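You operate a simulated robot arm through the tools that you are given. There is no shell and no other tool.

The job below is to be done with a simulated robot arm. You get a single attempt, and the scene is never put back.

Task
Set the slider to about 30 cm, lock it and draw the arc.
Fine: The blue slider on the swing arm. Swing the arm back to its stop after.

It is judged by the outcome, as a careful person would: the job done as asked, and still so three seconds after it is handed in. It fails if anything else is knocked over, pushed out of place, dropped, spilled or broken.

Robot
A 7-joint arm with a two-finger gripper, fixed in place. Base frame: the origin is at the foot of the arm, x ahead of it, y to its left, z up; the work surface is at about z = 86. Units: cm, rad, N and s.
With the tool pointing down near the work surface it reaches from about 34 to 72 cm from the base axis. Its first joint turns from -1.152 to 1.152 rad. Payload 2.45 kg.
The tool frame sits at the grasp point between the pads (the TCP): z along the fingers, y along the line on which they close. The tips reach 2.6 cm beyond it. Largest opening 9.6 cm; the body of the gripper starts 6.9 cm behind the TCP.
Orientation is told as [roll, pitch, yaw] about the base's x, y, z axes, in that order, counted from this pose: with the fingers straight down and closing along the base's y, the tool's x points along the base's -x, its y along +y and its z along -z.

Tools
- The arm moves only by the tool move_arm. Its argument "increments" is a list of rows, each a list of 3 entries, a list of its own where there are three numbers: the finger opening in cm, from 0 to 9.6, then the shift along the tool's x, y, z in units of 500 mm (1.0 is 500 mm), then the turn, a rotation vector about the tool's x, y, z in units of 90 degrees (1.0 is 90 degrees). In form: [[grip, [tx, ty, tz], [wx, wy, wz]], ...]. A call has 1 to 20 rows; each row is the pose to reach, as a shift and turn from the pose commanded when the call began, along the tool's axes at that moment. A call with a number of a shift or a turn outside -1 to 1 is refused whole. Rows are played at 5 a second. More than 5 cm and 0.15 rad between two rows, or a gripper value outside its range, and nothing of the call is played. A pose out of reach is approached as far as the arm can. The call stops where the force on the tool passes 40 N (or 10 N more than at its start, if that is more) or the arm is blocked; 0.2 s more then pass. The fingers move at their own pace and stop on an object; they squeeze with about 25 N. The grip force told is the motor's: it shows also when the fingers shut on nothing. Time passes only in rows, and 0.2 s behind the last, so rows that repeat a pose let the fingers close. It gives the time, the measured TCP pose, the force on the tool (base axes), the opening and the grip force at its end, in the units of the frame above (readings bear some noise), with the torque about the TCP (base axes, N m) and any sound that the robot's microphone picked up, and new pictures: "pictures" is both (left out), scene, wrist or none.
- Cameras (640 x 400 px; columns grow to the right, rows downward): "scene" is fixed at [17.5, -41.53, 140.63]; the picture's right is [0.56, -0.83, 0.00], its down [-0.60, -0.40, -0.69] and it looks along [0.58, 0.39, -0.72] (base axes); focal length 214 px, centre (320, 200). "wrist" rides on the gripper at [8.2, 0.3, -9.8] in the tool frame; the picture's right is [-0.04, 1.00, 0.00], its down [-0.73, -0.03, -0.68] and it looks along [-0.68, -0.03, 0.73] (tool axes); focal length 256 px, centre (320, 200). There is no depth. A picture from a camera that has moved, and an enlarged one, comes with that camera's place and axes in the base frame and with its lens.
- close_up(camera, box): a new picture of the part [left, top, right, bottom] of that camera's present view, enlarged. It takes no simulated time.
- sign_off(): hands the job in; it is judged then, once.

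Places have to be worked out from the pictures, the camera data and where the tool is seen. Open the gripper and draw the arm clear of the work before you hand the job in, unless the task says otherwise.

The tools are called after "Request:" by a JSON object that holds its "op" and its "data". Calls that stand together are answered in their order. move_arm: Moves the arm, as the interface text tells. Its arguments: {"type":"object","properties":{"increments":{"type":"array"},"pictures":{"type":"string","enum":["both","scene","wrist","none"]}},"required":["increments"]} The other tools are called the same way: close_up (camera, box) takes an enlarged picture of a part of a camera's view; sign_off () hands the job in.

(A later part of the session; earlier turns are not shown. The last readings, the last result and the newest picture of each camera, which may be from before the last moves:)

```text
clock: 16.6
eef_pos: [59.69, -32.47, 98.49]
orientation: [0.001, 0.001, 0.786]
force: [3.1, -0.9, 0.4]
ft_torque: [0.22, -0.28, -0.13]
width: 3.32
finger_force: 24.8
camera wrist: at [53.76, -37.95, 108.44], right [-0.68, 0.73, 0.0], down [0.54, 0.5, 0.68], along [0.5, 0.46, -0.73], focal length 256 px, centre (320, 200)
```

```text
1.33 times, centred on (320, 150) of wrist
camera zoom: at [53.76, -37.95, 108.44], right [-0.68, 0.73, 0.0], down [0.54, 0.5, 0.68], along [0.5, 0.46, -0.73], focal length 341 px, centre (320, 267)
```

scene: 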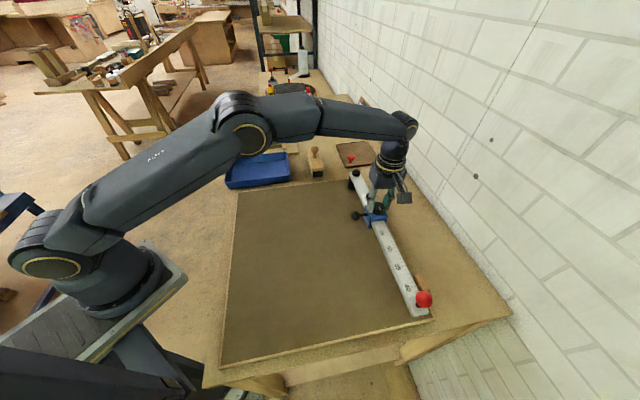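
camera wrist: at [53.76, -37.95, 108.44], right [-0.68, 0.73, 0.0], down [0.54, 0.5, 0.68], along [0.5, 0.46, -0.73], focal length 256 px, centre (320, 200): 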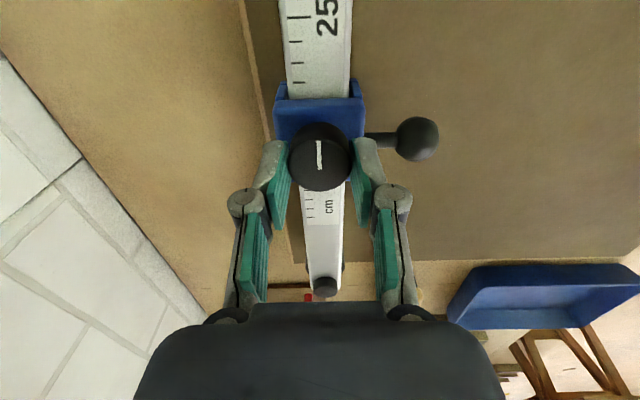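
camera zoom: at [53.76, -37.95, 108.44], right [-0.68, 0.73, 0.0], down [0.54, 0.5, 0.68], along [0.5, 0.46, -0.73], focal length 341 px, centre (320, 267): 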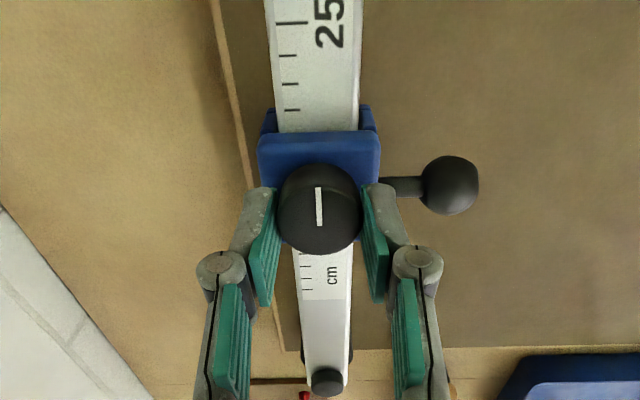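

The slider now slides along the scale with only ~2–3 N and the board stays put. Sliding on, 13.7 cm along the arm.

Request:
{"op": "move_arm", "data": {"increments": [[2.5, [0.0228, -0.0001, 0], [0, 0, 0]], [2.5, [0.0457, -0.0002, 0], [0, 0, 0]], [2.5, [0.0685, -0.0003, 0], [0, 0, 0]], [2.5, [0.0913, -0.0004, 0], [0, 0, 0]], [2.5, [0.1142, -0.0005, 0], [0, 0, 0]], [2.5, [0.137, -0.0006, 0], [0, 0, 0]], [2.5, [0.1598, -0.0007, 0], [0, 0, 0]], [2.5, [0.1827, -0.0008, 0], [0, 0, 0]], [2.5, [0.2055, -0.0009, 0], [0, 0, 0]], [2.5, [0.2283, -0.001, 0], [0, 0, 0]], [2.5, [0.2512, -0.0011, 0], [0, 0, 0]], [2.5, [0.274, -0.0012, 0], [0, 0, 0]], [2.5, [0.274, -0.0012, 0], [0, 0, 0]]]}}

Request:
{"op": "close_up", "data": {"camera": "scene", "box": [340, 165, 460, 330]}}

Request:
{"op": "close_up", "data": {"camera": "wrist", "box": [220, 0, 420, 300]}}

```text
clock: 19.4
eef_pos: [49.84, -42.21, 98.46]
orientation: [-0.001, 0.0, 0.787]
force: [0.4, -0.3, 10.5]
ft_torque: [0.29, -0.25, 0.03]
width: 3.36
finger_force: 25.2
camera wrist: at [43.97, -47.67, 108.44], right [-0.68, 0.73, 0.0], down [0.54, 0.5, 0.68], along [0.5, 0.46, -0.73], focal length 256 px, centre (320, 200)
```

scene: 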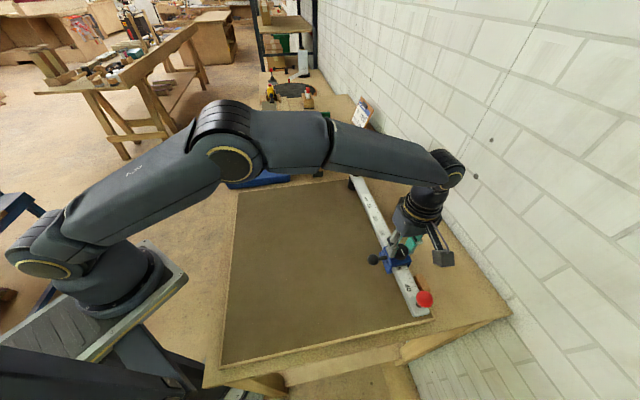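
wrist: 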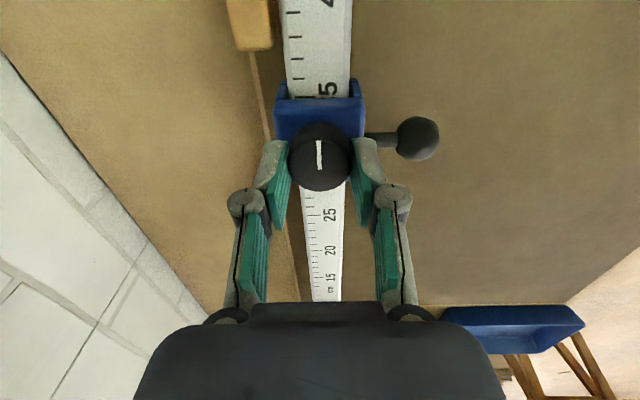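

```text
2.42 times, centred on (400, 248) of scene
camera zoom: at [17.48, -41.52, 140.64], right [0.56, -0.83, 0.0], down [-0.6, -0.4, -0.69], along [0.58, 0.39, -0.72], focal length 520 px, centre (126, 85)
```

zoom: 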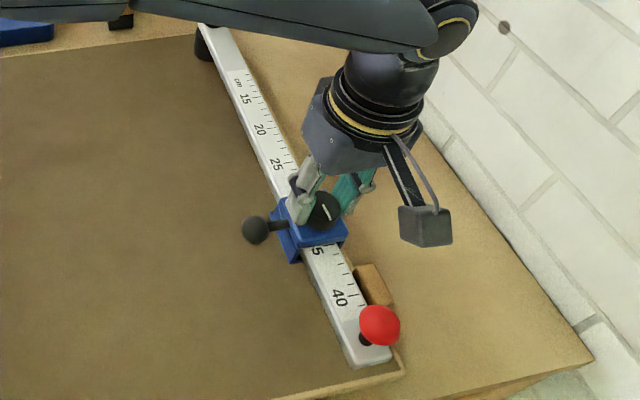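

```text
1.33 times, centred on (320, 150) of wrist
camera zoom: at [43.97, -47.67, 108.44], right [-0.68, 0.73, 0.0], down [0.54, 0.5, 0.68], along [0.5, 0.46, -0.73], focal length 341 px, centre (320, 267)
```

zoom: 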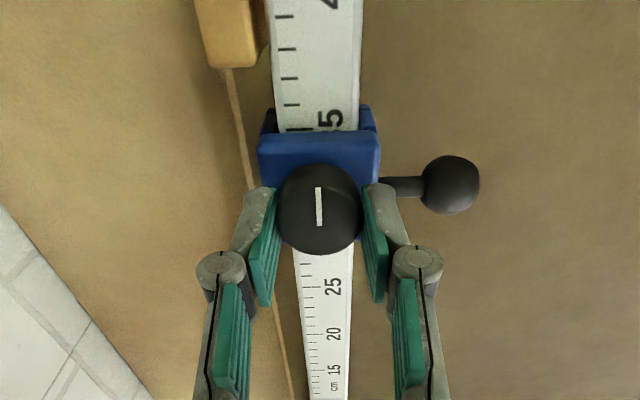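

The front edge is now at about 35 and my estimate for the pen is about 29.6. Zooming to read it more exactly.

Request:
{"op": "close_up", "data": {"camera": "wrist", "box": [270, 0, 370, 110]}}

Request:
{"op": "close_up", "data": {"camera": "wrist", "box": [290, 180, 360, 300]}}

Request:
{"op": "close_up", "data": {"camera": "scene", "box": [365, 215, 440, 300]}}

```text
3.64 times, centred on (320, 55) of wrist
camera zoom: at [43.97, -47.67, 108.44], right [-0.68, 0.73, 0.0], down [0.54, 0.5, 0.68], along [0.5, 0.46, -0.73], focal length 931 px, centre (320, 727)
```

zoom: 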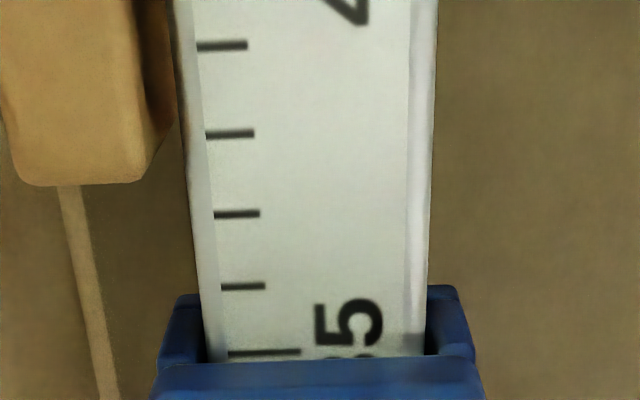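

```text
3.33 times, centred on (325, 240) of wrist
camera zoom: at [43.97, -47.67, 108.44], right [-0.68, 0.73, 0.0], down [0.54, 0.5, 0.68], along [0.5, 0.46, -0.73], focal length 853 px, centre (303, 67)
```

zoom: 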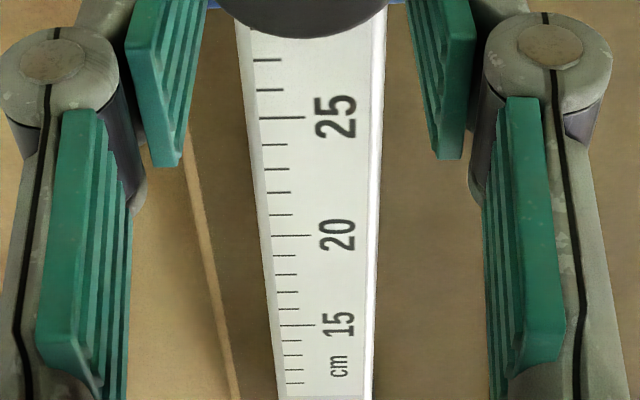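

```text
4.71 times, centred on (402, 258) of scene
camera zoom: at [17.48, -41.52, 140.64], right [0.56, -0.83, 0.0], down [-0.6, -0.4, -0.69], along [0.58, 0.39, -0.72], focal length 1009 px, centre (-68, -71)
```

zoom: 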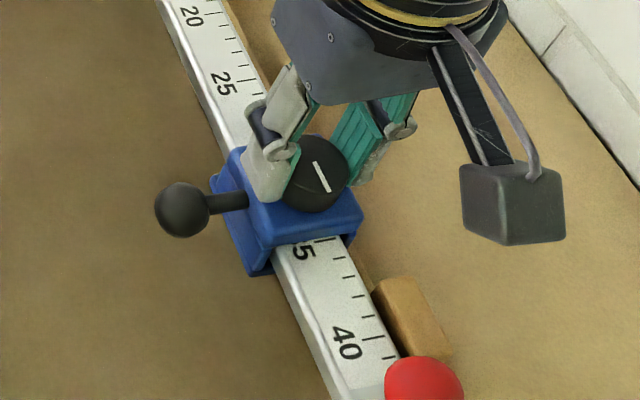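

The front edge reads 34.87 (it was about 20.0 at first), so the pen is at about 29.8–29.9. I'll nudge it 0.2 cm more, ease off the slight vertical load, then turn the knob clockwise to clamp it.

Request:
{"op": "move_arm", "data": {"increments": [[2.5, [0.002, 0, -0.002], [0, 0, 0]], [2.5, [0.0045, 0, -0.003], [0, 0, 0]], [2.5, [0.0045, 0, -0.003], [0, 0, 0]]]}}

Request:
{"op": "close_up", "data": {"camera": "wrist", "box": [270, 0, 370, 110]}}

Request:
{"op": "close_up", "data": {"camera": "scene", "box": [350, 225, 470, 330]}}

```text
clock: 20.2
eef_pos: [49.74, -42.17, 98.5]
orientation: [0.001, 0.001, 0.787]
force: [1.2, 0.0, 0.4]
ft_torque: [-0.13, -0.11, 0.0]
width: 3.35
finger_force: 25.1
camera wrist: at [43.86, -47.8, 108.44], right [-0.68, 0.73, 0.0], down [0.54, 0.5, 0.68], along [0.5, 0.46, -0.73], focal length 256 px, centre (320, 200)
```

scene: 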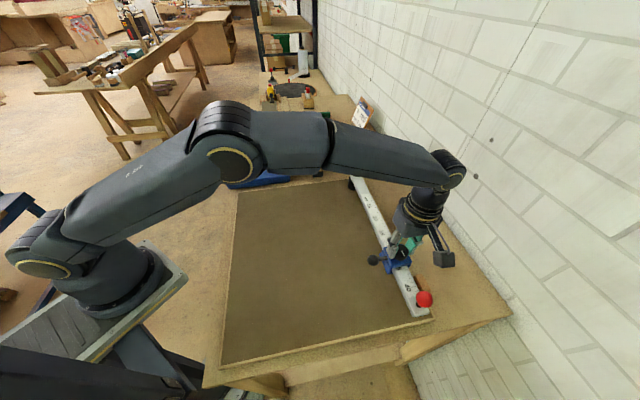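
wrist: 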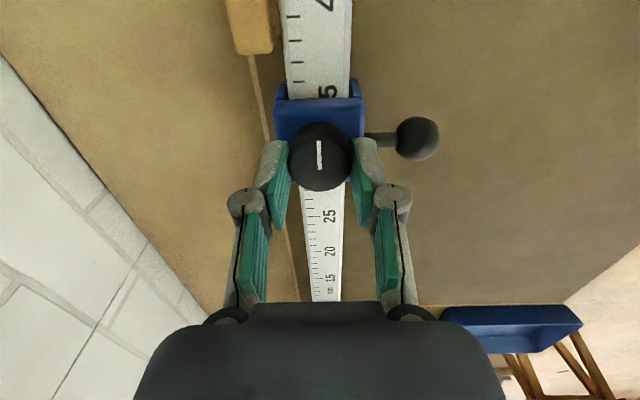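

```text
3.64 times, centred on (320, 55) of wrist
camera zoom: at [43.86, -47.8, 108.44], right [-0.68, 0.73, 0.0], down [0.54, 0.5, 0.68], along [0.5, 0.46, -0.73], focal length 931 px, centre (320, 727)
```

zoom: 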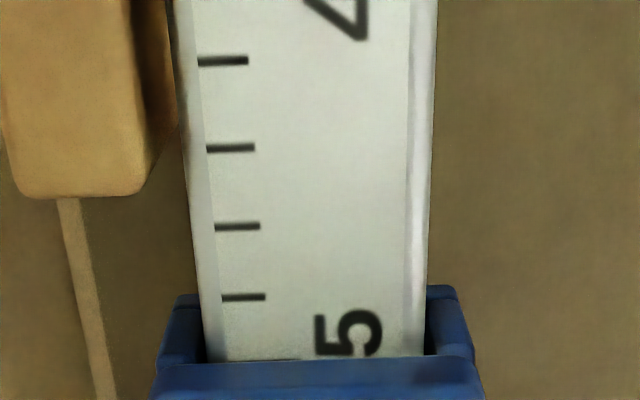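

```text
3.81 times, centred on (410, 278) of scene
camera zoom: at [17.51, -41.54, 140.63], right [0.56, -0.83, 0.0], down [-0.6, -0.4, -0.69], along [0.58, 0.39, -0.72], focal length 817 px, centre (-23, -95)
```

zoom: 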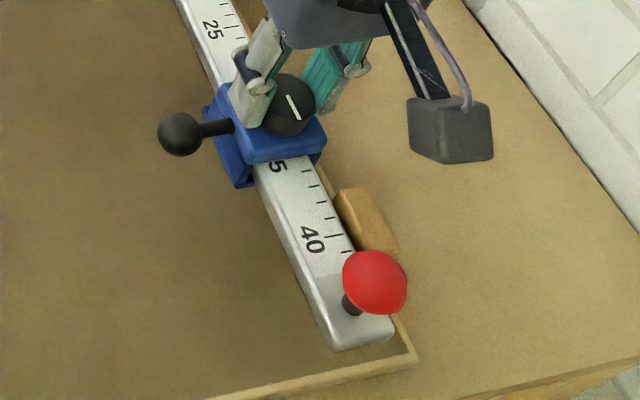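

The front edge now just covers the 35 tick, so the slider moved 15.0 cm and the pen is at 30. Turning the knob clockwise to clamp, first half.

Request:
{"op": "move_arm", "data": {"increments": [[2.5, [0, 0, 0], [0, 0, 0.08]], [2.5, [0, 0, 0], [0, 0, 0.16]], [2.5, [0, 0, 0], [0, 0, 0.24]], [2.5, [0, 0, 0], [0, 0, 0.32]], [2.5, [0, 0, 0], [0, 0, 0.4]], [2.5, [0, 0, 0], [0, 0, 0.48]], [2.5, [0, 0, 0], [0, 0, 0.52]], [2.5, [0, 0, 0], [0, 0, 0.52]]]}}

Request:
{"op": "close_up", "data": {"camera": "scene", "box": [350, 225, 470, 330]}}

```text
clock: 22.0
eef_pos: [49.82, -42.41, 98.51]
orientation: [0.001, 0.0, -0.034]
force: [-0.1, -1.9, -0.5]
ft_torque: [-0.03, -0.12, 0.01]
width: 3.37
finger_force: 24.3
camera wrist: at [41.8, -41.73, 108.51], right [0.07, 1.0, 0.0], down [0.73, -0.05, 0.68], along [0.68, -0.05, -0.74], focal length 256 px, centre (320, 200)
```

scene: 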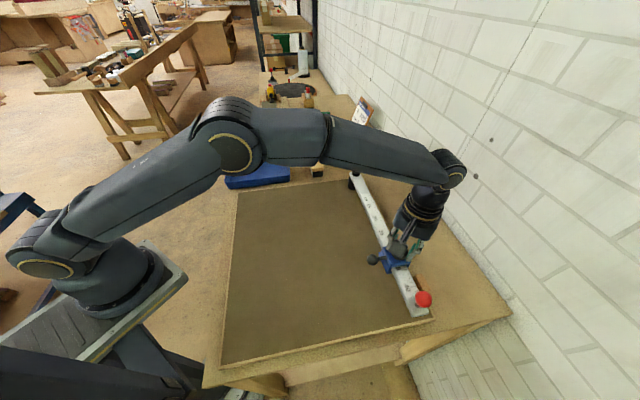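
wrist: 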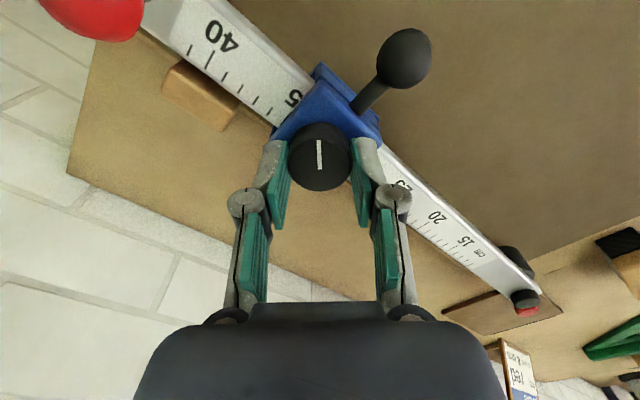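

```text
3.81 times, centred on (410, 278) of scene
camera zoom: at [17.54, -41.57, 140.62], right [0.56, -0.83, 0.0], down [-0.6, -0.4, -0.69], along [0.58, 0.39, -0.72], focal length 817 px, centre (-23, -95)
```

zoom: 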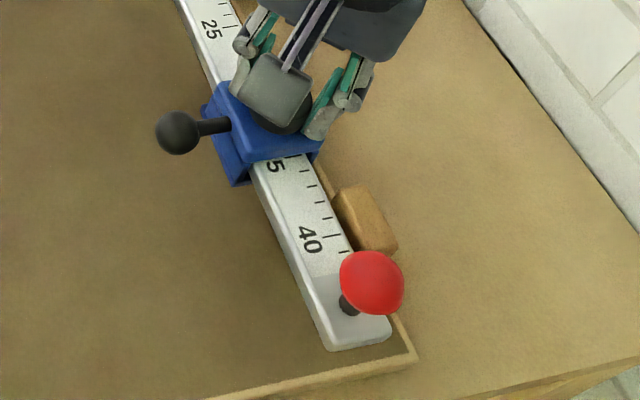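

Low torque so far. Continuing clockwise to the knob's original (clamped) angle.

Request:
{"op": "move_arm", "data": {"increments": [[2.5, [0, 0, 0], [0, 0, 0.08]], [2.5, [0, 0, 0], [0, 0, 0.16]], [2.5, [0, 0, 0], [0, 0, 0.24]], [2.5, [0, 0, 0], [0, 0, 0.32]], [2.5, [0, 0, 0], [0, 0, 0.4]], [2.5, [0, 0, 0], [0, 0, 0.48]], [2.5, [0, 0, 0], [0, 0, 0.48]]]}}

Request:
{"op": "close_up", "data": {"camera": "scene", "box": [350, 225, 470, 330]}}

Request:
{"op": "close_up", "data": {"camera": "wrist", "box": [200, 70, 460, 200]}}

```text
clock: 23.6
eef_pos: [50.0, -42.36, 98.48]
orientation: [0.001, 0.001, -0.789]
force: [0.7, -1.7, 0.2]
ft_torque: [0.11, 0.09, 0.01]
width: 3.36
finger_force: 25.3
camera wrist: at [44.4, -36.34, 108.49], right [0.74, 0.68, 0.0], down [0.5, -0.54, 0.68], along [0.46, -0.5, -0.74], focal length 256 px, centre (320, 200)
```

scene: 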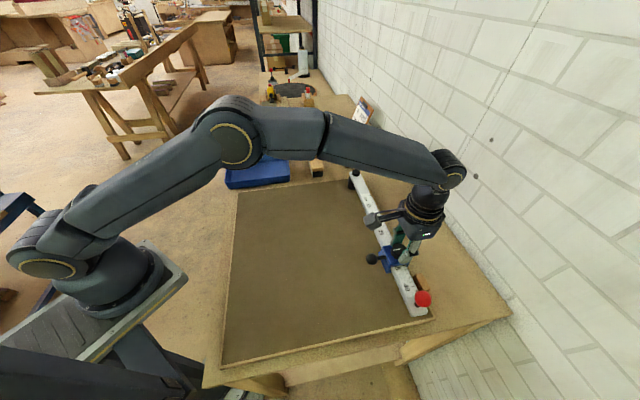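
wrist: 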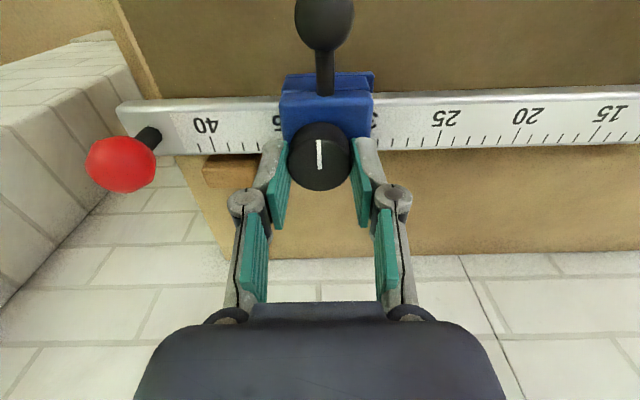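

```text
3.81 times, centred on (410, 278) of scene
camera zoom: at [17.54, -41.57, 140.62], right [0.56, -0.83, 0.0], down [-0.6, -0.4, -0.69], along [0.58, 0.39, -0.72], focal length 817 px, centre (-23, -95)
```

zoom: 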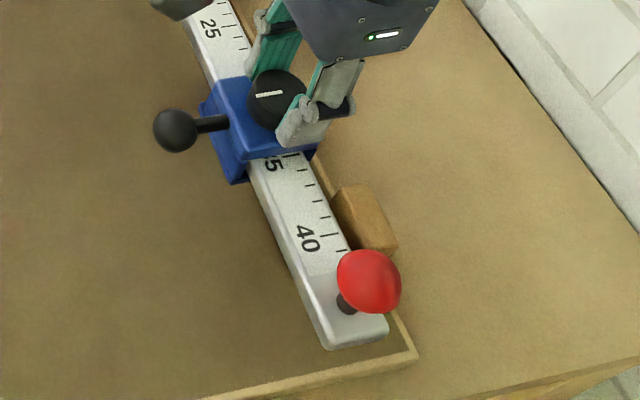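

```text
2.46 times, centred on (330, 135) of wrist
camera zoom: at [44.4, -36.34, 108.49], right [0.74, 0.68, 0.0], down [0.5, -0.54, 0.68], along [0.46, -0.5, -0.74], focal length 630 px, centre (295, 360)
```

zoom: 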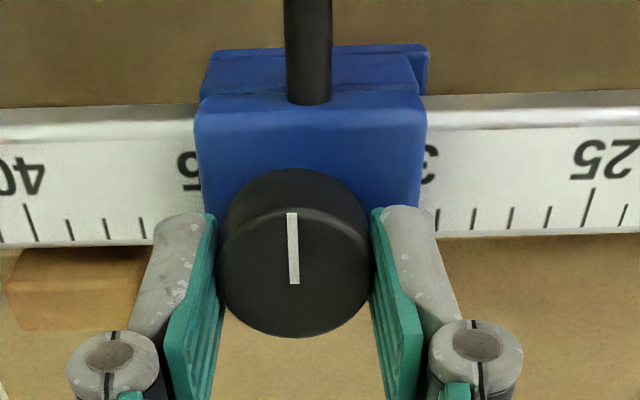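

The knob is back at its original clamped angle. I'll zoom in with the same framing as the initial view for a direct comparison of the slider edge against the scale.

Request:
{"op": "close_up", "data": {"camera": "wrist", "box": [240, 70, 460, 200]}}

Request:
{"op": "close_up", "data": {"camera": "wrist", "box": [340, 90, 440, 160]}}

Request:
{"op": "close_up", "data": {"camera": "wrist", "box": [200, 90, 300, 160]}}

```text
2.91 times, centred on (350, 135) of wrist
camera zoom: at [44.4, -36.34, 108.49], right [0.74, 0.68, 0.0], down [0.5, -0.54, 0.68], along [0.46, -0.5, -0.74], focal length 745 px, centre (233, 389)
```

zoom: 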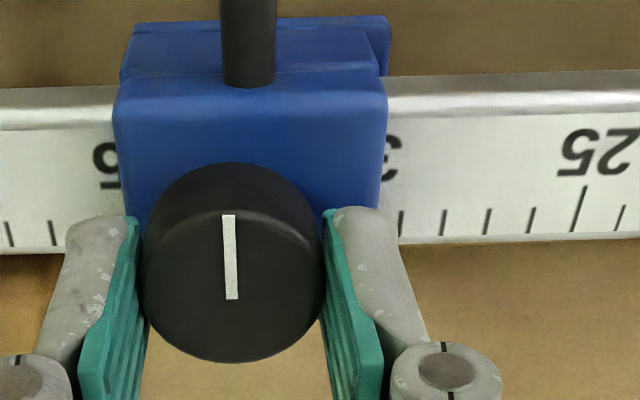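

```text
5.71 times, centred on (390, 125) of wrist
camera zoom: at [44.4, -36.34, 108.49], right [0.74, 0.68, 0.0], down [0.5, -0.54, 0.68], along [0.46, -0.5, -0.74], focal length 1463 px, centre (-80, 629)
```

zoom: 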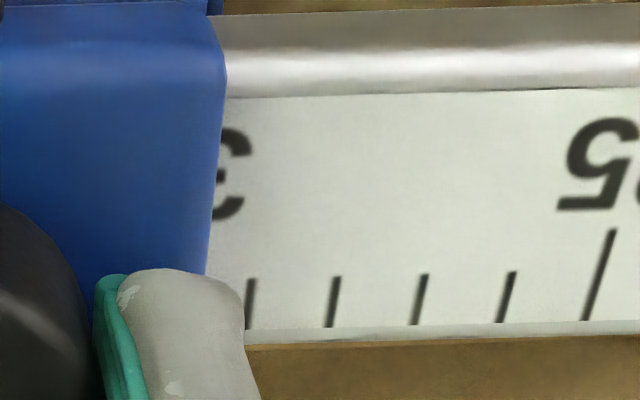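

```text
5.71 times, centred on (250, 125) of wrist
camera zoom: at [44.4, -36.34, 108.49], right [0.74, 0.68, 0.0], down [0.5, -0.54, 0.68], along [0.46, -0.5, -0.74], focal length 1463 px, centre (720, 629)
```

zoom: 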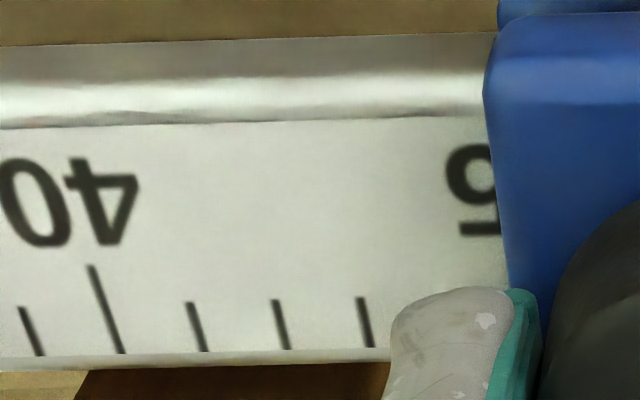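

Compared with the initial view, the slider edge reads about 29.75. I'll pull 0.3 cm outward along the arm, which either shows the clamp holds or makes the last correction.

Request:
{"op": "move_arm", "data": {"increments": [[2.5, [0, -0.003, 0], [0, 0, 0]], [2.5, [0, -0.006, 0], [0, 0, 0]], [2.5, [0, -0.006, 0], [0, 0, 0]]]}}

Request:
{"op": "close_up", "data": {"camera": "wrist", "box": [240, 70, 460, 200]}}

Request:
{"op": "close_up", "data": {"camera": "scene", "box": [350, 225, 470, 330]}}

```text
clock: 24.4
eef_pos: [49.65, -42.47, 98.44]
orientation: [0.001, 0.0, -0.785]
force: [0.7, -1.0, -0.2]
ft_torque: [-0.1, -0.12, 0.0]
width: 3.36
finger_force: 25.5
camera wrist: at [44.2, -36.53, 108.5], right [0.73, 0.68, 0.0], down [0.5, -0.54, 0.68], along [0.46, -0.5, -0.73], focal length 256 px, centre (320, 200)
```

scene: 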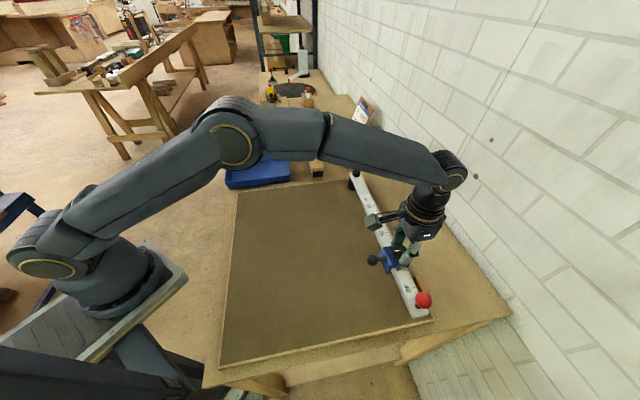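
wrist: 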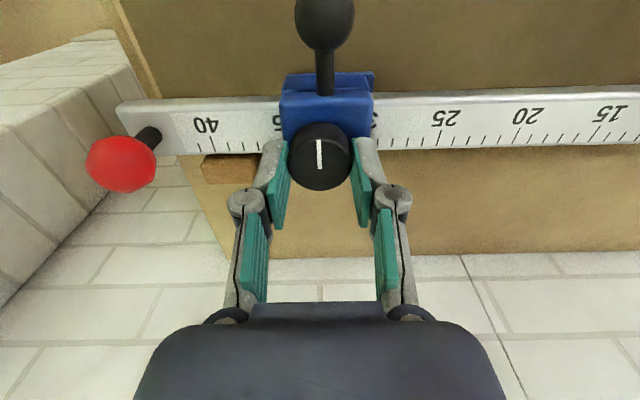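

```text
2.91 times, centred on (350, 135) of wrist
camera zoom: at [44.2, -36.53, 108.5], right [0.73, 0.68, 0.0], down [0.5, -0.54, 0.68], along [0.46, -0.5, -0.73], focal length 745 px, centre (233, 389)
```

zoom: 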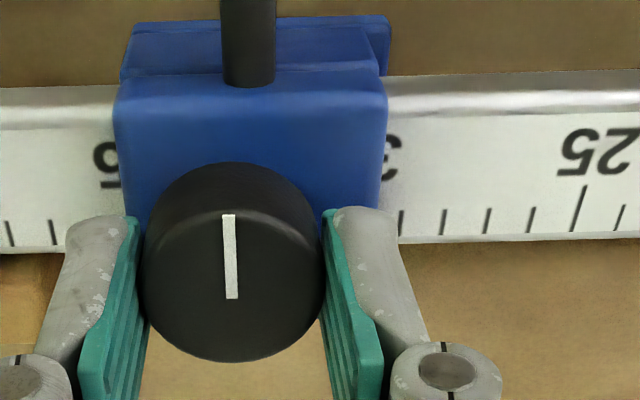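

```text
3.81 times, centred on (410, 278) of scene
camera zoom: at [17.54, -41.56, 140.62], right [0.56, -0.83, 0.0], down [-0.6, -0.4, -0.69], along [0.58, 0.39, -0.72], focal length 817 px, centre (-23, -95)
```

zoom: 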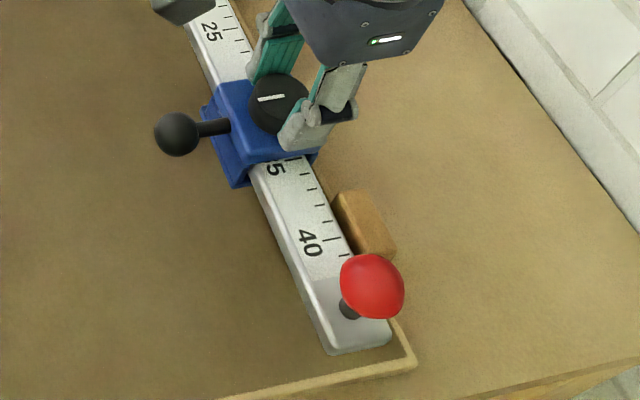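

The ticks stayed put relative to the slider, so the clamp holds; a geometric re-reading of its edge gives about 29.9, which is fine for "about 30". The board moved about 2–3 mm with that tug, so I'm moving it back before releasing the knob.

Request:
{"op": "move_arm", "data": {"increments": [[2.5, [0, 0.004, 0], [0, 0, 0]], [2.5, [0, 0.008, 0], [0, 0, 0]], [2.5, [0, 0.008, 0], [0, 0, 0]]]}}

Request:
{"op": "close_up", "data": {"camera": "scene", "box": [350, 225, 470, 330]}}

```text
clock: 25.2
eef_pos: [49.9, -42.4, 98.52]
orientation: [0.001, 0.002, -0.787]
force: [-1.2, -2.8, 1.0]
ft_torque: [0.02, 0.07, -0.02]
width: 3.37
finger_force: 24.9
camera wrist: at [44.41, -36.26, 108.53], right [0.73, 0.68, 0.0], down [0.5, -0.54, 0.68], along [0.46, -0.5, -0.74], focal length 256 px, centre (320, 200)
```

scene: 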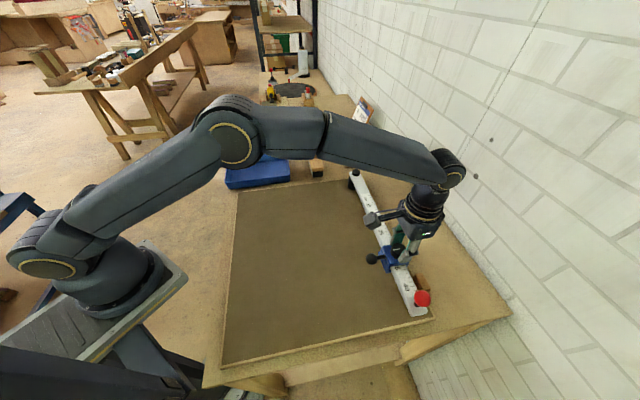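
wrist: 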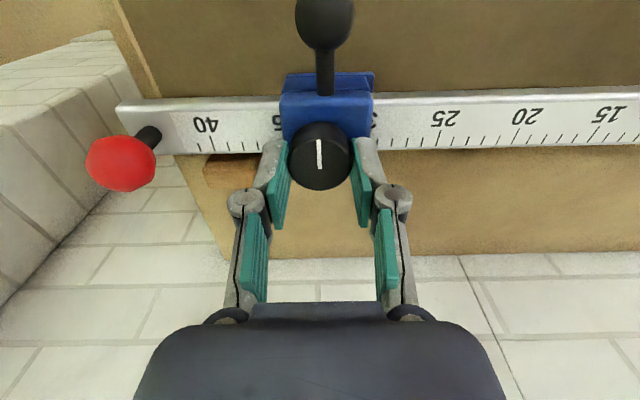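

```text
3.81 times, centred on (410, 278) of scene
camera zoom: at [17.53, -41.57, 140.62], right [0.56, -0.83, 0.0], down [-0.6, -0.4, -0.69], along [0.58, 0.39, -0.72], focal length 817 px, centre (-23, -95)
```

zoom: 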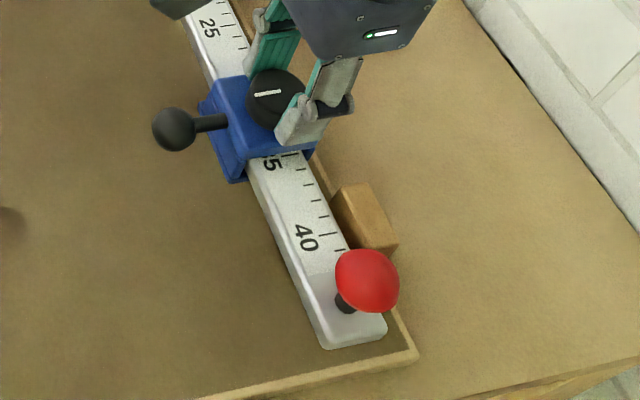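

The slider is clamped at about 29.9 and the board is within a few mm of where it was. Releasing the knob and rising straight up.

Request:
{"op": "move_arm", "data": {"increments": [[6.0, [0, 0, 0], [0, 0, 0]], [9.6, [0, 0, 0], [0, 0, 0]], [9.6, [0, 0, 0], [0, 0, 0]], [9.6, [0, 0, 0], [0, 0, 0]], [9.6, [0, 0, -0.04], [0, 0, 0]], [9.6, [0, 0, -0.1], [0, 0, 0]], [9.6, [0, 0, -0.18], [0, 0, 0]], [9.6, [0, 0, -0.24], [0, 0, 0]], [9.6, [0, 0, -0.24], [0, 0, 0]]]}}

Request:
{"op": "close_up", "data": {"camera": "wrist", "box": [240, 0, 420, 112]}}

Request:
{"op": "close_up", "data": {"camera": "scene", "box": [330, 160, 450, 330]}}

```text
clock: 27.2
eef_pos: [49.98, -42.01, 110.65]
orientation: [0.0, -0.001, -0.786]
force: [-0.1, 0.2, 0.0]
ft_torque: [0.03, 0.02, 0.01]
width: 9.61
finger_force: 0.2
camera wrist: at [44.56, -36.07, 120.62], right [0.73, 0.68, 0.0], down [0.5, -0.54, 0.68], along [0.46, -0.5, -0.73], focal length 256 px, centre (320, 200)
```

scene: 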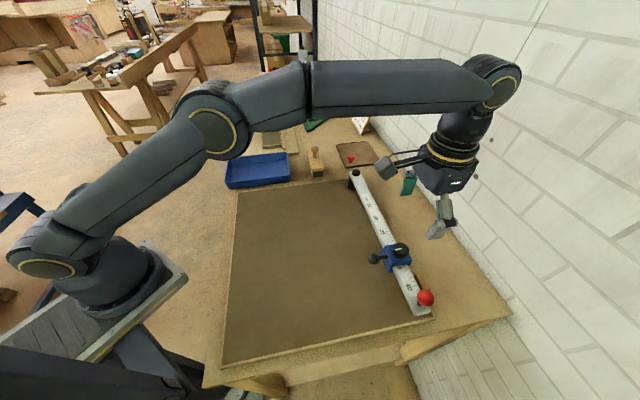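
wrist: 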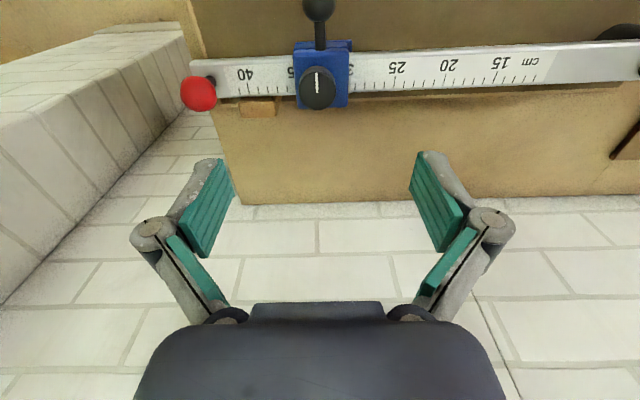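

```text
3.56 times, centred on (330, 56) of wrist
camera zoom: at [44.56, -36.07, 120.62], right [0.73, 0.68, 0.0], down [0.5, -0.54, 0.68], along [0.46, -0.5, -0.73], focal length 910 px, centre (284, 712)
```

zoom: 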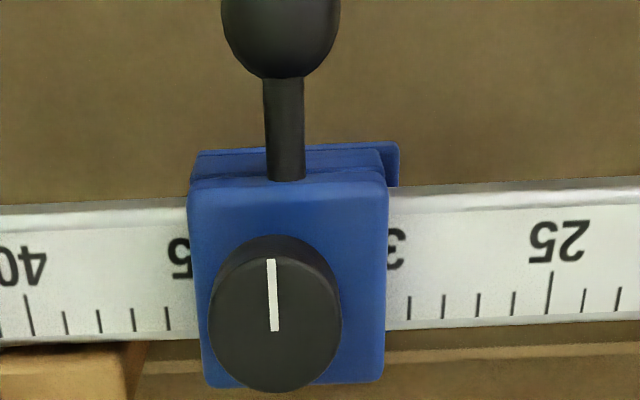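

```text
2.35 times, centred on (390, 245) of scene
camera zoom: at [17.5, -41.53, 140.63], right [0.56, -0.83, 0.0], down [-0.6, -0.4, -0.69], along [0.58, 0.39, -0.72], focal length 505 px, centre (155, 94)
```

zoom: 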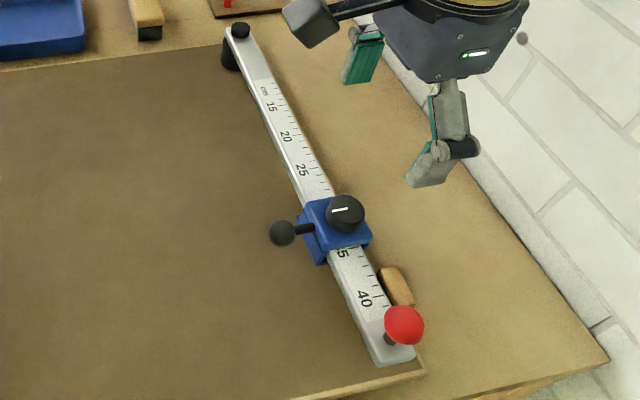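

The knob is released and the slider edge sits at 30 within about 2 mm. I'll compare the board's position with the original framing.

Request:
{"op": "close_up", "data": {"camera": "scene", "box": [350, 225, 470, 330]}}

Request:
{"op": "close_up", "data": {"camera": "scene", "box": [330, 160, 450, 235]}}

Request:
{"op": "close_up", "data": {"camera": "scene", "box": [200, 140, 360, 240]}}

```text
3.81 times, centred on (410, 278) of scene
camera zoom: at [17.5, -41.53, 140.63], right [0.56, -0.83, 0.0], down [-0.6, -0.4, -0.69], along [0.58, 0.39, -0.72], focal length 817 px, centre (-23, -95)
```

zoom: 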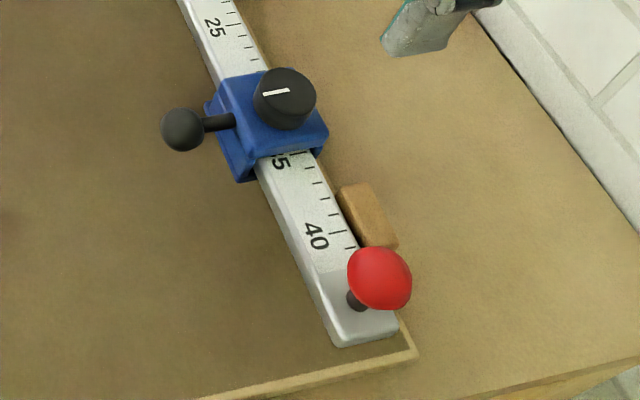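

```text
5.33 times, centred on (390, 198) of scene
camera zoom: at [17.5, -41.53, 140.63], right [0.56, -0.83, 0.0], down [-0.6, -0.4, -0.69], along [0.58, 0.39, -0.72], focal length 1144 px, centre (-53, 213)
```

zoom: 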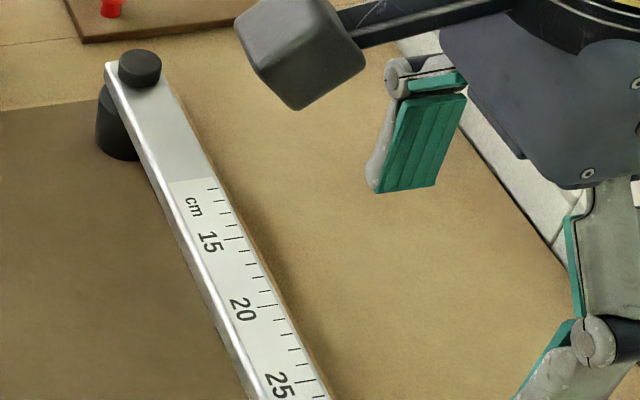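

```text
4.00 times, centred on (280, 190) of scene
camera zoom: at [17.5, -41.53, 140.63], right [0.56, -0.83, 0.0], down [-0.6, -0.4, -0.69], along [0.58, 0.39, -0.72], focal length 858 px, centre (480, 240)
```

zoom: 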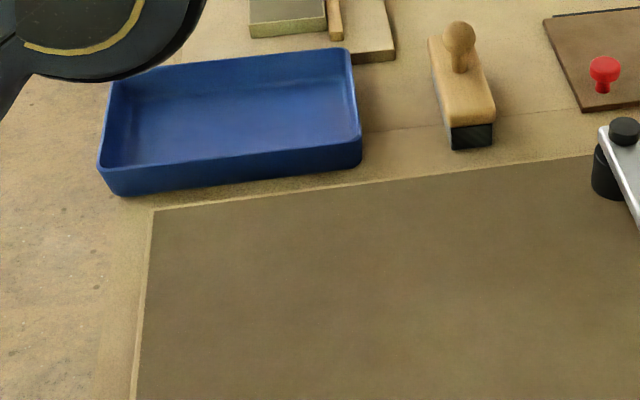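

Everything is in place and the arm rests at its stop. Next I'll swing it by straddling the bare arm at about r = 24 cm: moving above that point with the fingers across the arm (yaw +45°).

Request:
{"op": "move_arm", "data": {"increments": [[9.6, [-0.0007, 0.0141, 0.0111], [0, 0, -0.0833]], [9.6, [-0.0014, 0.0281, 0.0222], [0, 0, -0.1667]], [9.6, [-0.0022, 0.0422, 0.0333], [0, 0, -0.25]], [9.6, [-0.0029, 0.0563, 0.0443], [0, 0, -0.3333]], [9.6, [-0.0036, 0.0703, 0.0554], [0, 0, -0.4167]], [9.6, [-0.0043, 0.0844, 0.0665], [0, 0, -0.5]], [9.6, [-0.005, 0.0985, 0.0776], [0, 0, -0.5833]], [9.6, [-0.0057, 0.1125, 0.0887], [0, 0, -0.6667]], [8.0, [-0.0065, 0.1266, 0.0998], [0, 0, -0.75]], [7.0, [-0.0072, 0.1407, 0.1108], [0, 0, -0.8333]], [7.0, [-0.0079, 0.1547, 0.1219], [0, 0, -0.9167]], [7.0, [-0.0086, 0.1688, 0.133], [0, 0, -1.0]], [7.0, [-0.0086, 0.1688, 0.133], [0, 0, -1.0]]]}}

```text
clock: 30.0
eef_pos: [56.2, -36.55, 103.93]
orientation: [-0.002, 0.0, 0.788]
force: [-0.6, 0.3, 0.2]
ft_torque: [0.02, 0.0, 0.02]
width: 7.02
finger_force: 0.1
camera wrist: at [50.26, -42.09, 113.88], right [-0.68, 0.73, 0.0], down [0.54, 0.5, 0.68], along [0.5, 0.46, -0.73], focal length 256 px, centre (320, 200)
```

scene: 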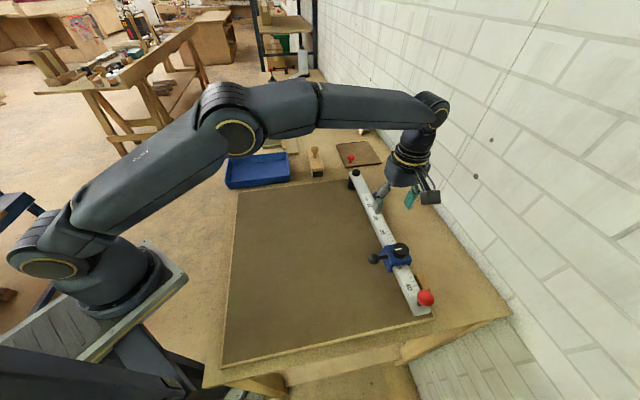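
wrist: 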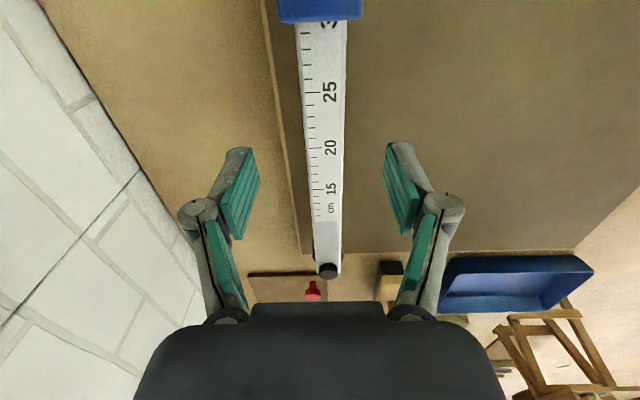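

The arm lies centred between the fingers. I'll back off 2 cm toward the pivot, to keep the camera clear of the knob, and lower so the fingertips straddle the beam (tips at z≈90.4, well above the board).

Request:
{"op": "move_arm", "data": {"increments": [[7.0, [-0.044, 0, 0.05], [0, 0, 0]], [6.2, [-0.044, 0, 0.1], [0, 0, 0]], [6.2, [-0.044, 0, 0.15], [0, 0, 0]], [6.2, [-0.044, 0, 0.19], [0, 0, 0]], [6.2, [-0.044, 0, 0.22], [0, 0, 0]], [6.2, [-0.044, 0, 0.22], [0, 0, 0]]]}}

Request:
{"op": "close_up", "data": {"camera": "scene", "box": [330, 160, 450, 235]}}

```text
clock: 31.4
eef_pos: [57.74, -34.84, 93.04]
orientation: [0.001, 0.001, 0.786]
force: [0.0, -0.5, 0.1]
ft_torque: [0.01, 0.01, 0.01]
width: 6.19
finger_force: 0.0
camera wrist: at [51.75, -40.45, 102.91], right [-0.68, 0.73, 0.0], down [0.54, 0.5, 0.68], along [0.5, 0.46, -0.73], focal length 256 px, centre (320, 200)
```

scene: 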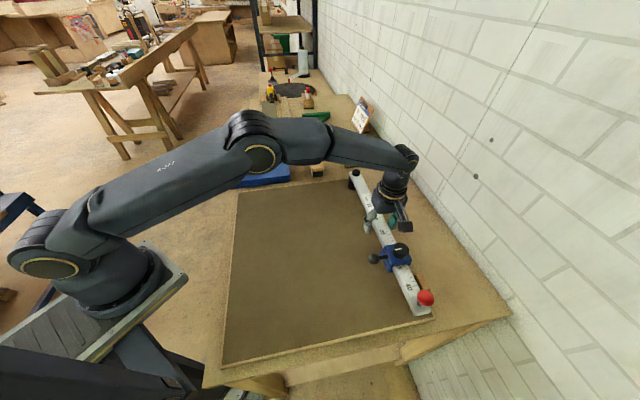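
wrist: 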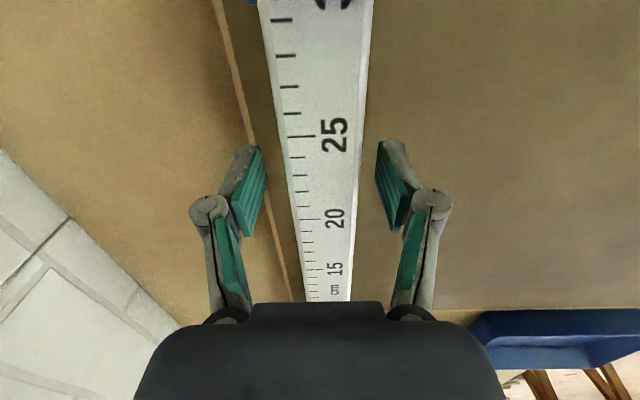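

```text
5.33 times, centred on (390, 198) of scene
camera zoom: at [17.5, -41.53, 140.63], right [0.56, -0.83, 0.0], down [-0.6, -0.4, -0.69], along [0.58, 0.39, -0.72], focal length 1144 px, centre (-53, 213)
```

zoom: 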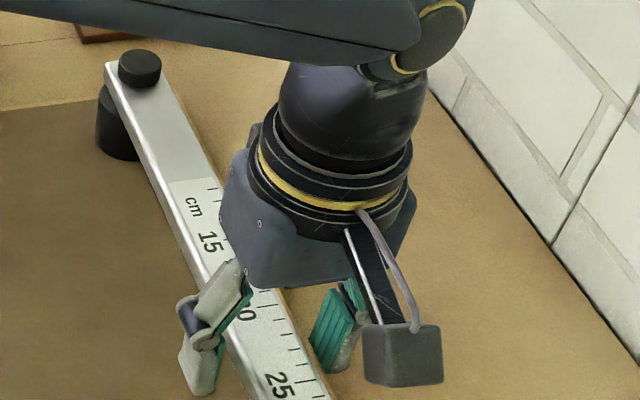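

The fingers straddle the beam with a small gap on each side. I'll start the swing as an arc about the pivot (r≈21.9), yaw following, first 15° to watch the load and the board.

Request:
{"op": "move_arm", "data": {"increments": [[6.2, [-0.0003, 0.0229, 0], [0, 0, 0.0333]], [6.2, [-0.0018, 0.0458, 0], [0, 0, 0.0667]], [6.2, [-0.0045, 0.0686, 0], [0, 0, 0.1]], [6.2, [-0.0084, 0.0912, 0], [0, 0, 0.1333]], [6.2, [-0.0134, 0.1136, 0], [0, 0, 0.1667]], [6.2, [-0.0134, 0.1136, 0], [0, 0, 0.1667]]]}}

Request:
{"op": "close_up", "data": {"camera": "scene", "box": [330, 160, 450, 330]}}

```text
clock: 32.8
eef_pos: [54.09, -30.45, 93.07]
orientation: [0.0, -0.001, 0.522]
force: [0.6, 0.0, -0.7]
ft_torque: [0.02, 0.01, 0.01]
width: 6.18
finger_force: 0.0
camera wrist: at [46.98, -34.31, 102.95], right [-0.46, 0.89, 0.0], down [0.65, 0.34, 0.68], along [0.6, 0.32, -0.73], focal length 256 px, centre (320, 200)
```

scene: 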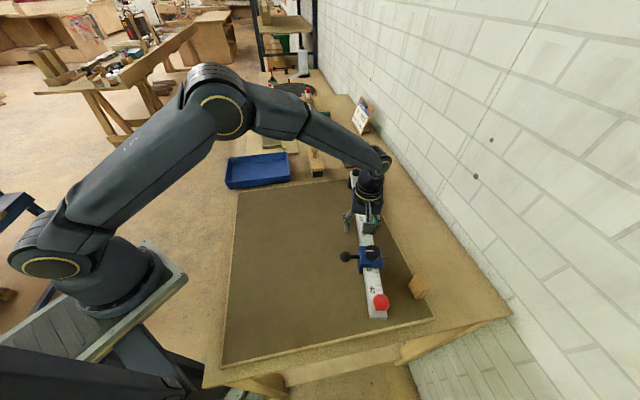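
wrist: 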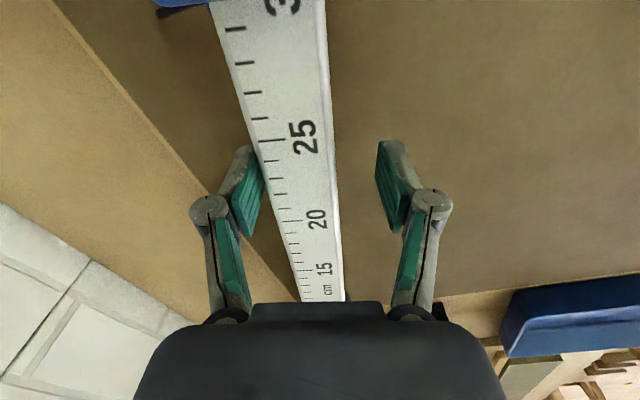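

```text
2.35 times, centred on (390, 245) of scene
camera zoom: at [17.5, -41.53, 140.63], right [0.56, -0.83, 0.0], down [-0.6, -0.4, -0.69], along [0.58, 0.39, -0.72], focal length 505 px, centre (155, 94)
```

zoom: 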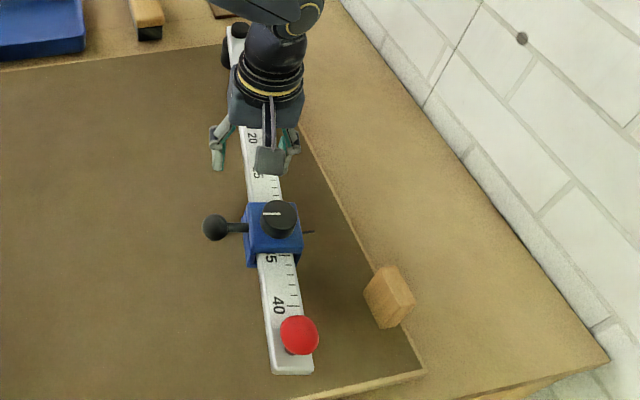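

The arm swings freely (under 1 N) and the board stays put; a dark stroke appears behind the slider. Zooming to confirm the pen is drawing.

Request:
{"op": "close_up", "data": {"camera": "scene", "box": [335, 235, 425, 320]}}

Request:
{"op": "close_up", "data": {"camera": "wrist", "box": [100, 0, 260, 80]}}

```text
4.71 times, centred on (380, 278) of scene
camera zoom: at [17.5, -41.53, 140.63], right [0.56, -0.83, 0.0], down [-0.6, -0.4, -0.69], along [0.58, 0.39, -0.72], focal length 1009 px, centre (38, -165)
```

zoom: 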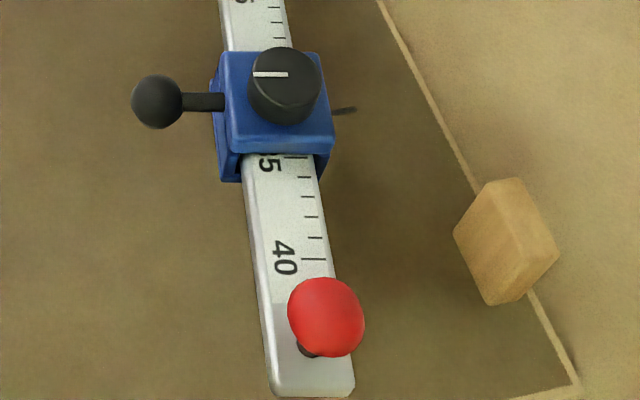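

```text
4.00 times, centred on (180, 40) of wrist
camera zoom: at [46.98, -34.31, 102.95], right [-0.46, 0.89, 0.0], down [0.65, 0.34, 0.68], along [0.6, 0.32, -0.73], focal length 1024 px, centre (880, 840)
```

zoom: 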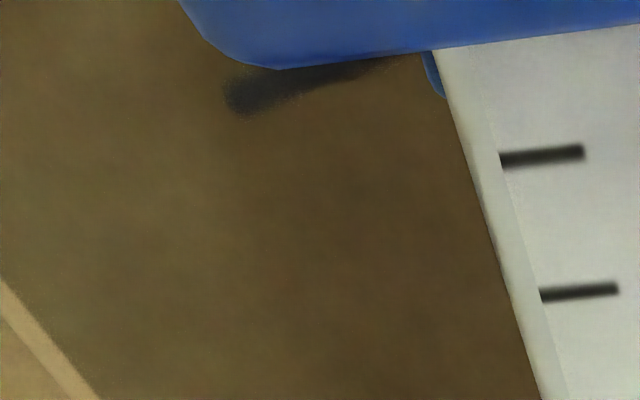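

The pen draws a clean arc starting from the stop position. Continuing the swing another 30°.

Request:
{"op": "move_arm", "data": {"increments": [[6.2, [-0.0003, 0.0229, 0], [0, 0, 0.0333]], [6.2, [-0.0018, 0.0458, 0], [0, 0, 0.0667]], [6.2, [-0.0045, 0.0686, 0], [0, 0, 0.1]], [6.2, [-0.0084, 0.0912, 0], [0, 0, 0.1333]], [6.2, [-0.0134, 0.1136, 0], [0, 0, 0.1667]], [6.2, [-0.0196, 0.1356, 0], [0, 0, 0.2]], [6.2, [-0.027, 0.1574, 0], [0, 0, 0.2333]], [6.2, [-0.0355, 0.1787, 0], [0, 0, 0.2667]], [6.2, [-0.0451, 0.1995, 0], [0, 0, 0.3]], [6.2, [-0.0557, 0.2198, 0], [0, 0, 0.3333]], [6.2, [-0.0557, 0.2198, 0], [0, 0, 0.3333]]]}}

```text
clock: 35.2
eef_pos: [51.21, -19.7, 92.88]
orientation: [0.002, 0.001, 0.001]
force: [0.0, 0.6, 0.3]
ft_torque: [-0.02, -0.01, -0.02]
width: 6.19
finger_force: 0.0
camera wrist: at [43.0, -19.3, 102.9], right [0.04, 1.0, 0.0], down [0.73, -0.03, 0.68], along [0.68, -0.03, -0.73], focal length 256 px, centre (320, 200)
```

scene: 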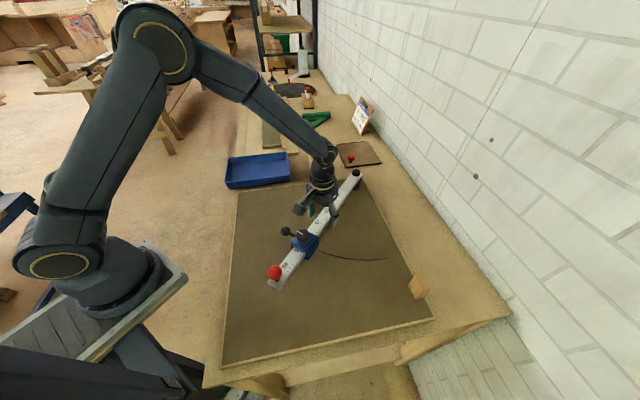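
wrist: 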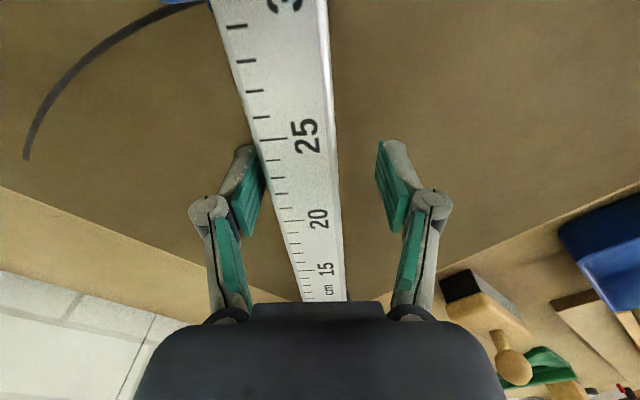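

The arc is drawing well, with negligible load and no board movement. Another 30°.

Request:
{"op": "move_arm", "data": {"increments": [[6.2, [-0.0003, 0.0229, 0], [0, 0, 0.0333]], [6.2, [-0.0018, 0.0458, 0], [0, 0, 0.0667]], [6.2, [-0.0045, 0.0686, 0], [0, 0, 0.1]], [6.2, [-0.0084, 0.0912, 0], [0, 0, 0.1333]], [6.2, [-0.0134, 0.1136, 0], [0, 0, 0.1667]], [6.2, [-0.0196, 0.1356, 0], [0, 0, 0.2]], [6.2, [-0.027, 0.1574, 0], [0, 0, 0.2333]], [6.2, [-0.0355, 0.1787, 0], [0, 0, 0.2667]], [6.2, [-0.0451, 0.1995, 0], [0, 0, 0.3]], [6.2, [-0.0557, 0.2198, 0], [0, 0, 0.3333]], [6.2, [-0.0557, 0.2198, 0], [0, 0, 0.3333]]]}}

Request:
{"op": "close_up", "data": {"camera": "scene", "box": [210, 140, 450, 370]}}

```text
clock: 37.6
eef_pos: [54.11, -8.64, 92.91]
orientation: [0.0, 0.0, -0.524]
force: [-0.2, -0.1, -0.2]
ft_torque: [0.02, 0.0, 0.01]
width: 6.2
finger_force: 0.0
camera wrist: at [47.22, -4.18, 102.93], right [0.53, 0.84, 0.0], down [0.62, -0.39, 0.68], along [0.57, -0.36, -0.73], focal length 256 px, centre (320, 200)
```

scene: 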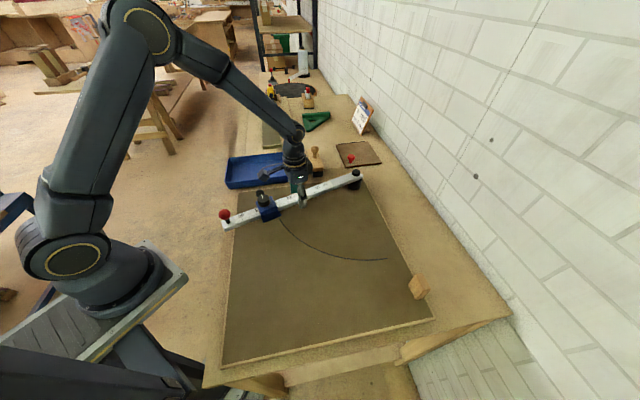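
wrist: 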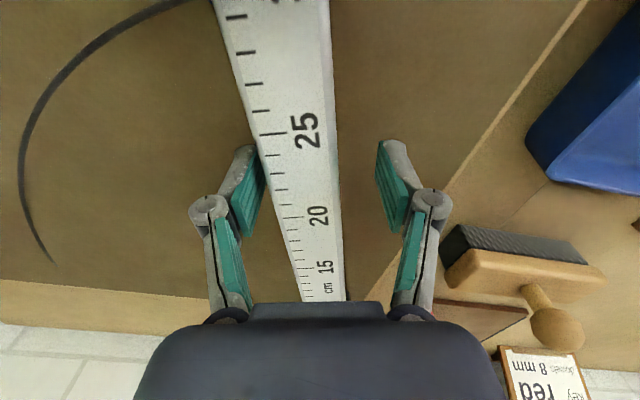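

```text
1.74 times, centred on (330, 255) of scene
camera zoom: at [17.5, -41.53, 140.63], right [0.56, -0.83, 0.0], down [-0.6, -0.4, -0.69], along [0.58, 0.39, -0.72], focal length 373 px, centre (303, 104)
```

zoom: 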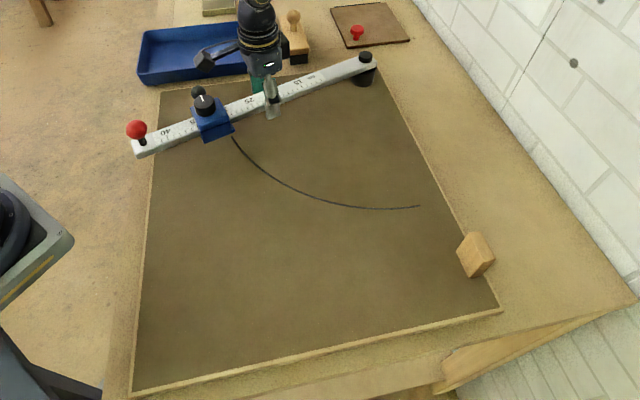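

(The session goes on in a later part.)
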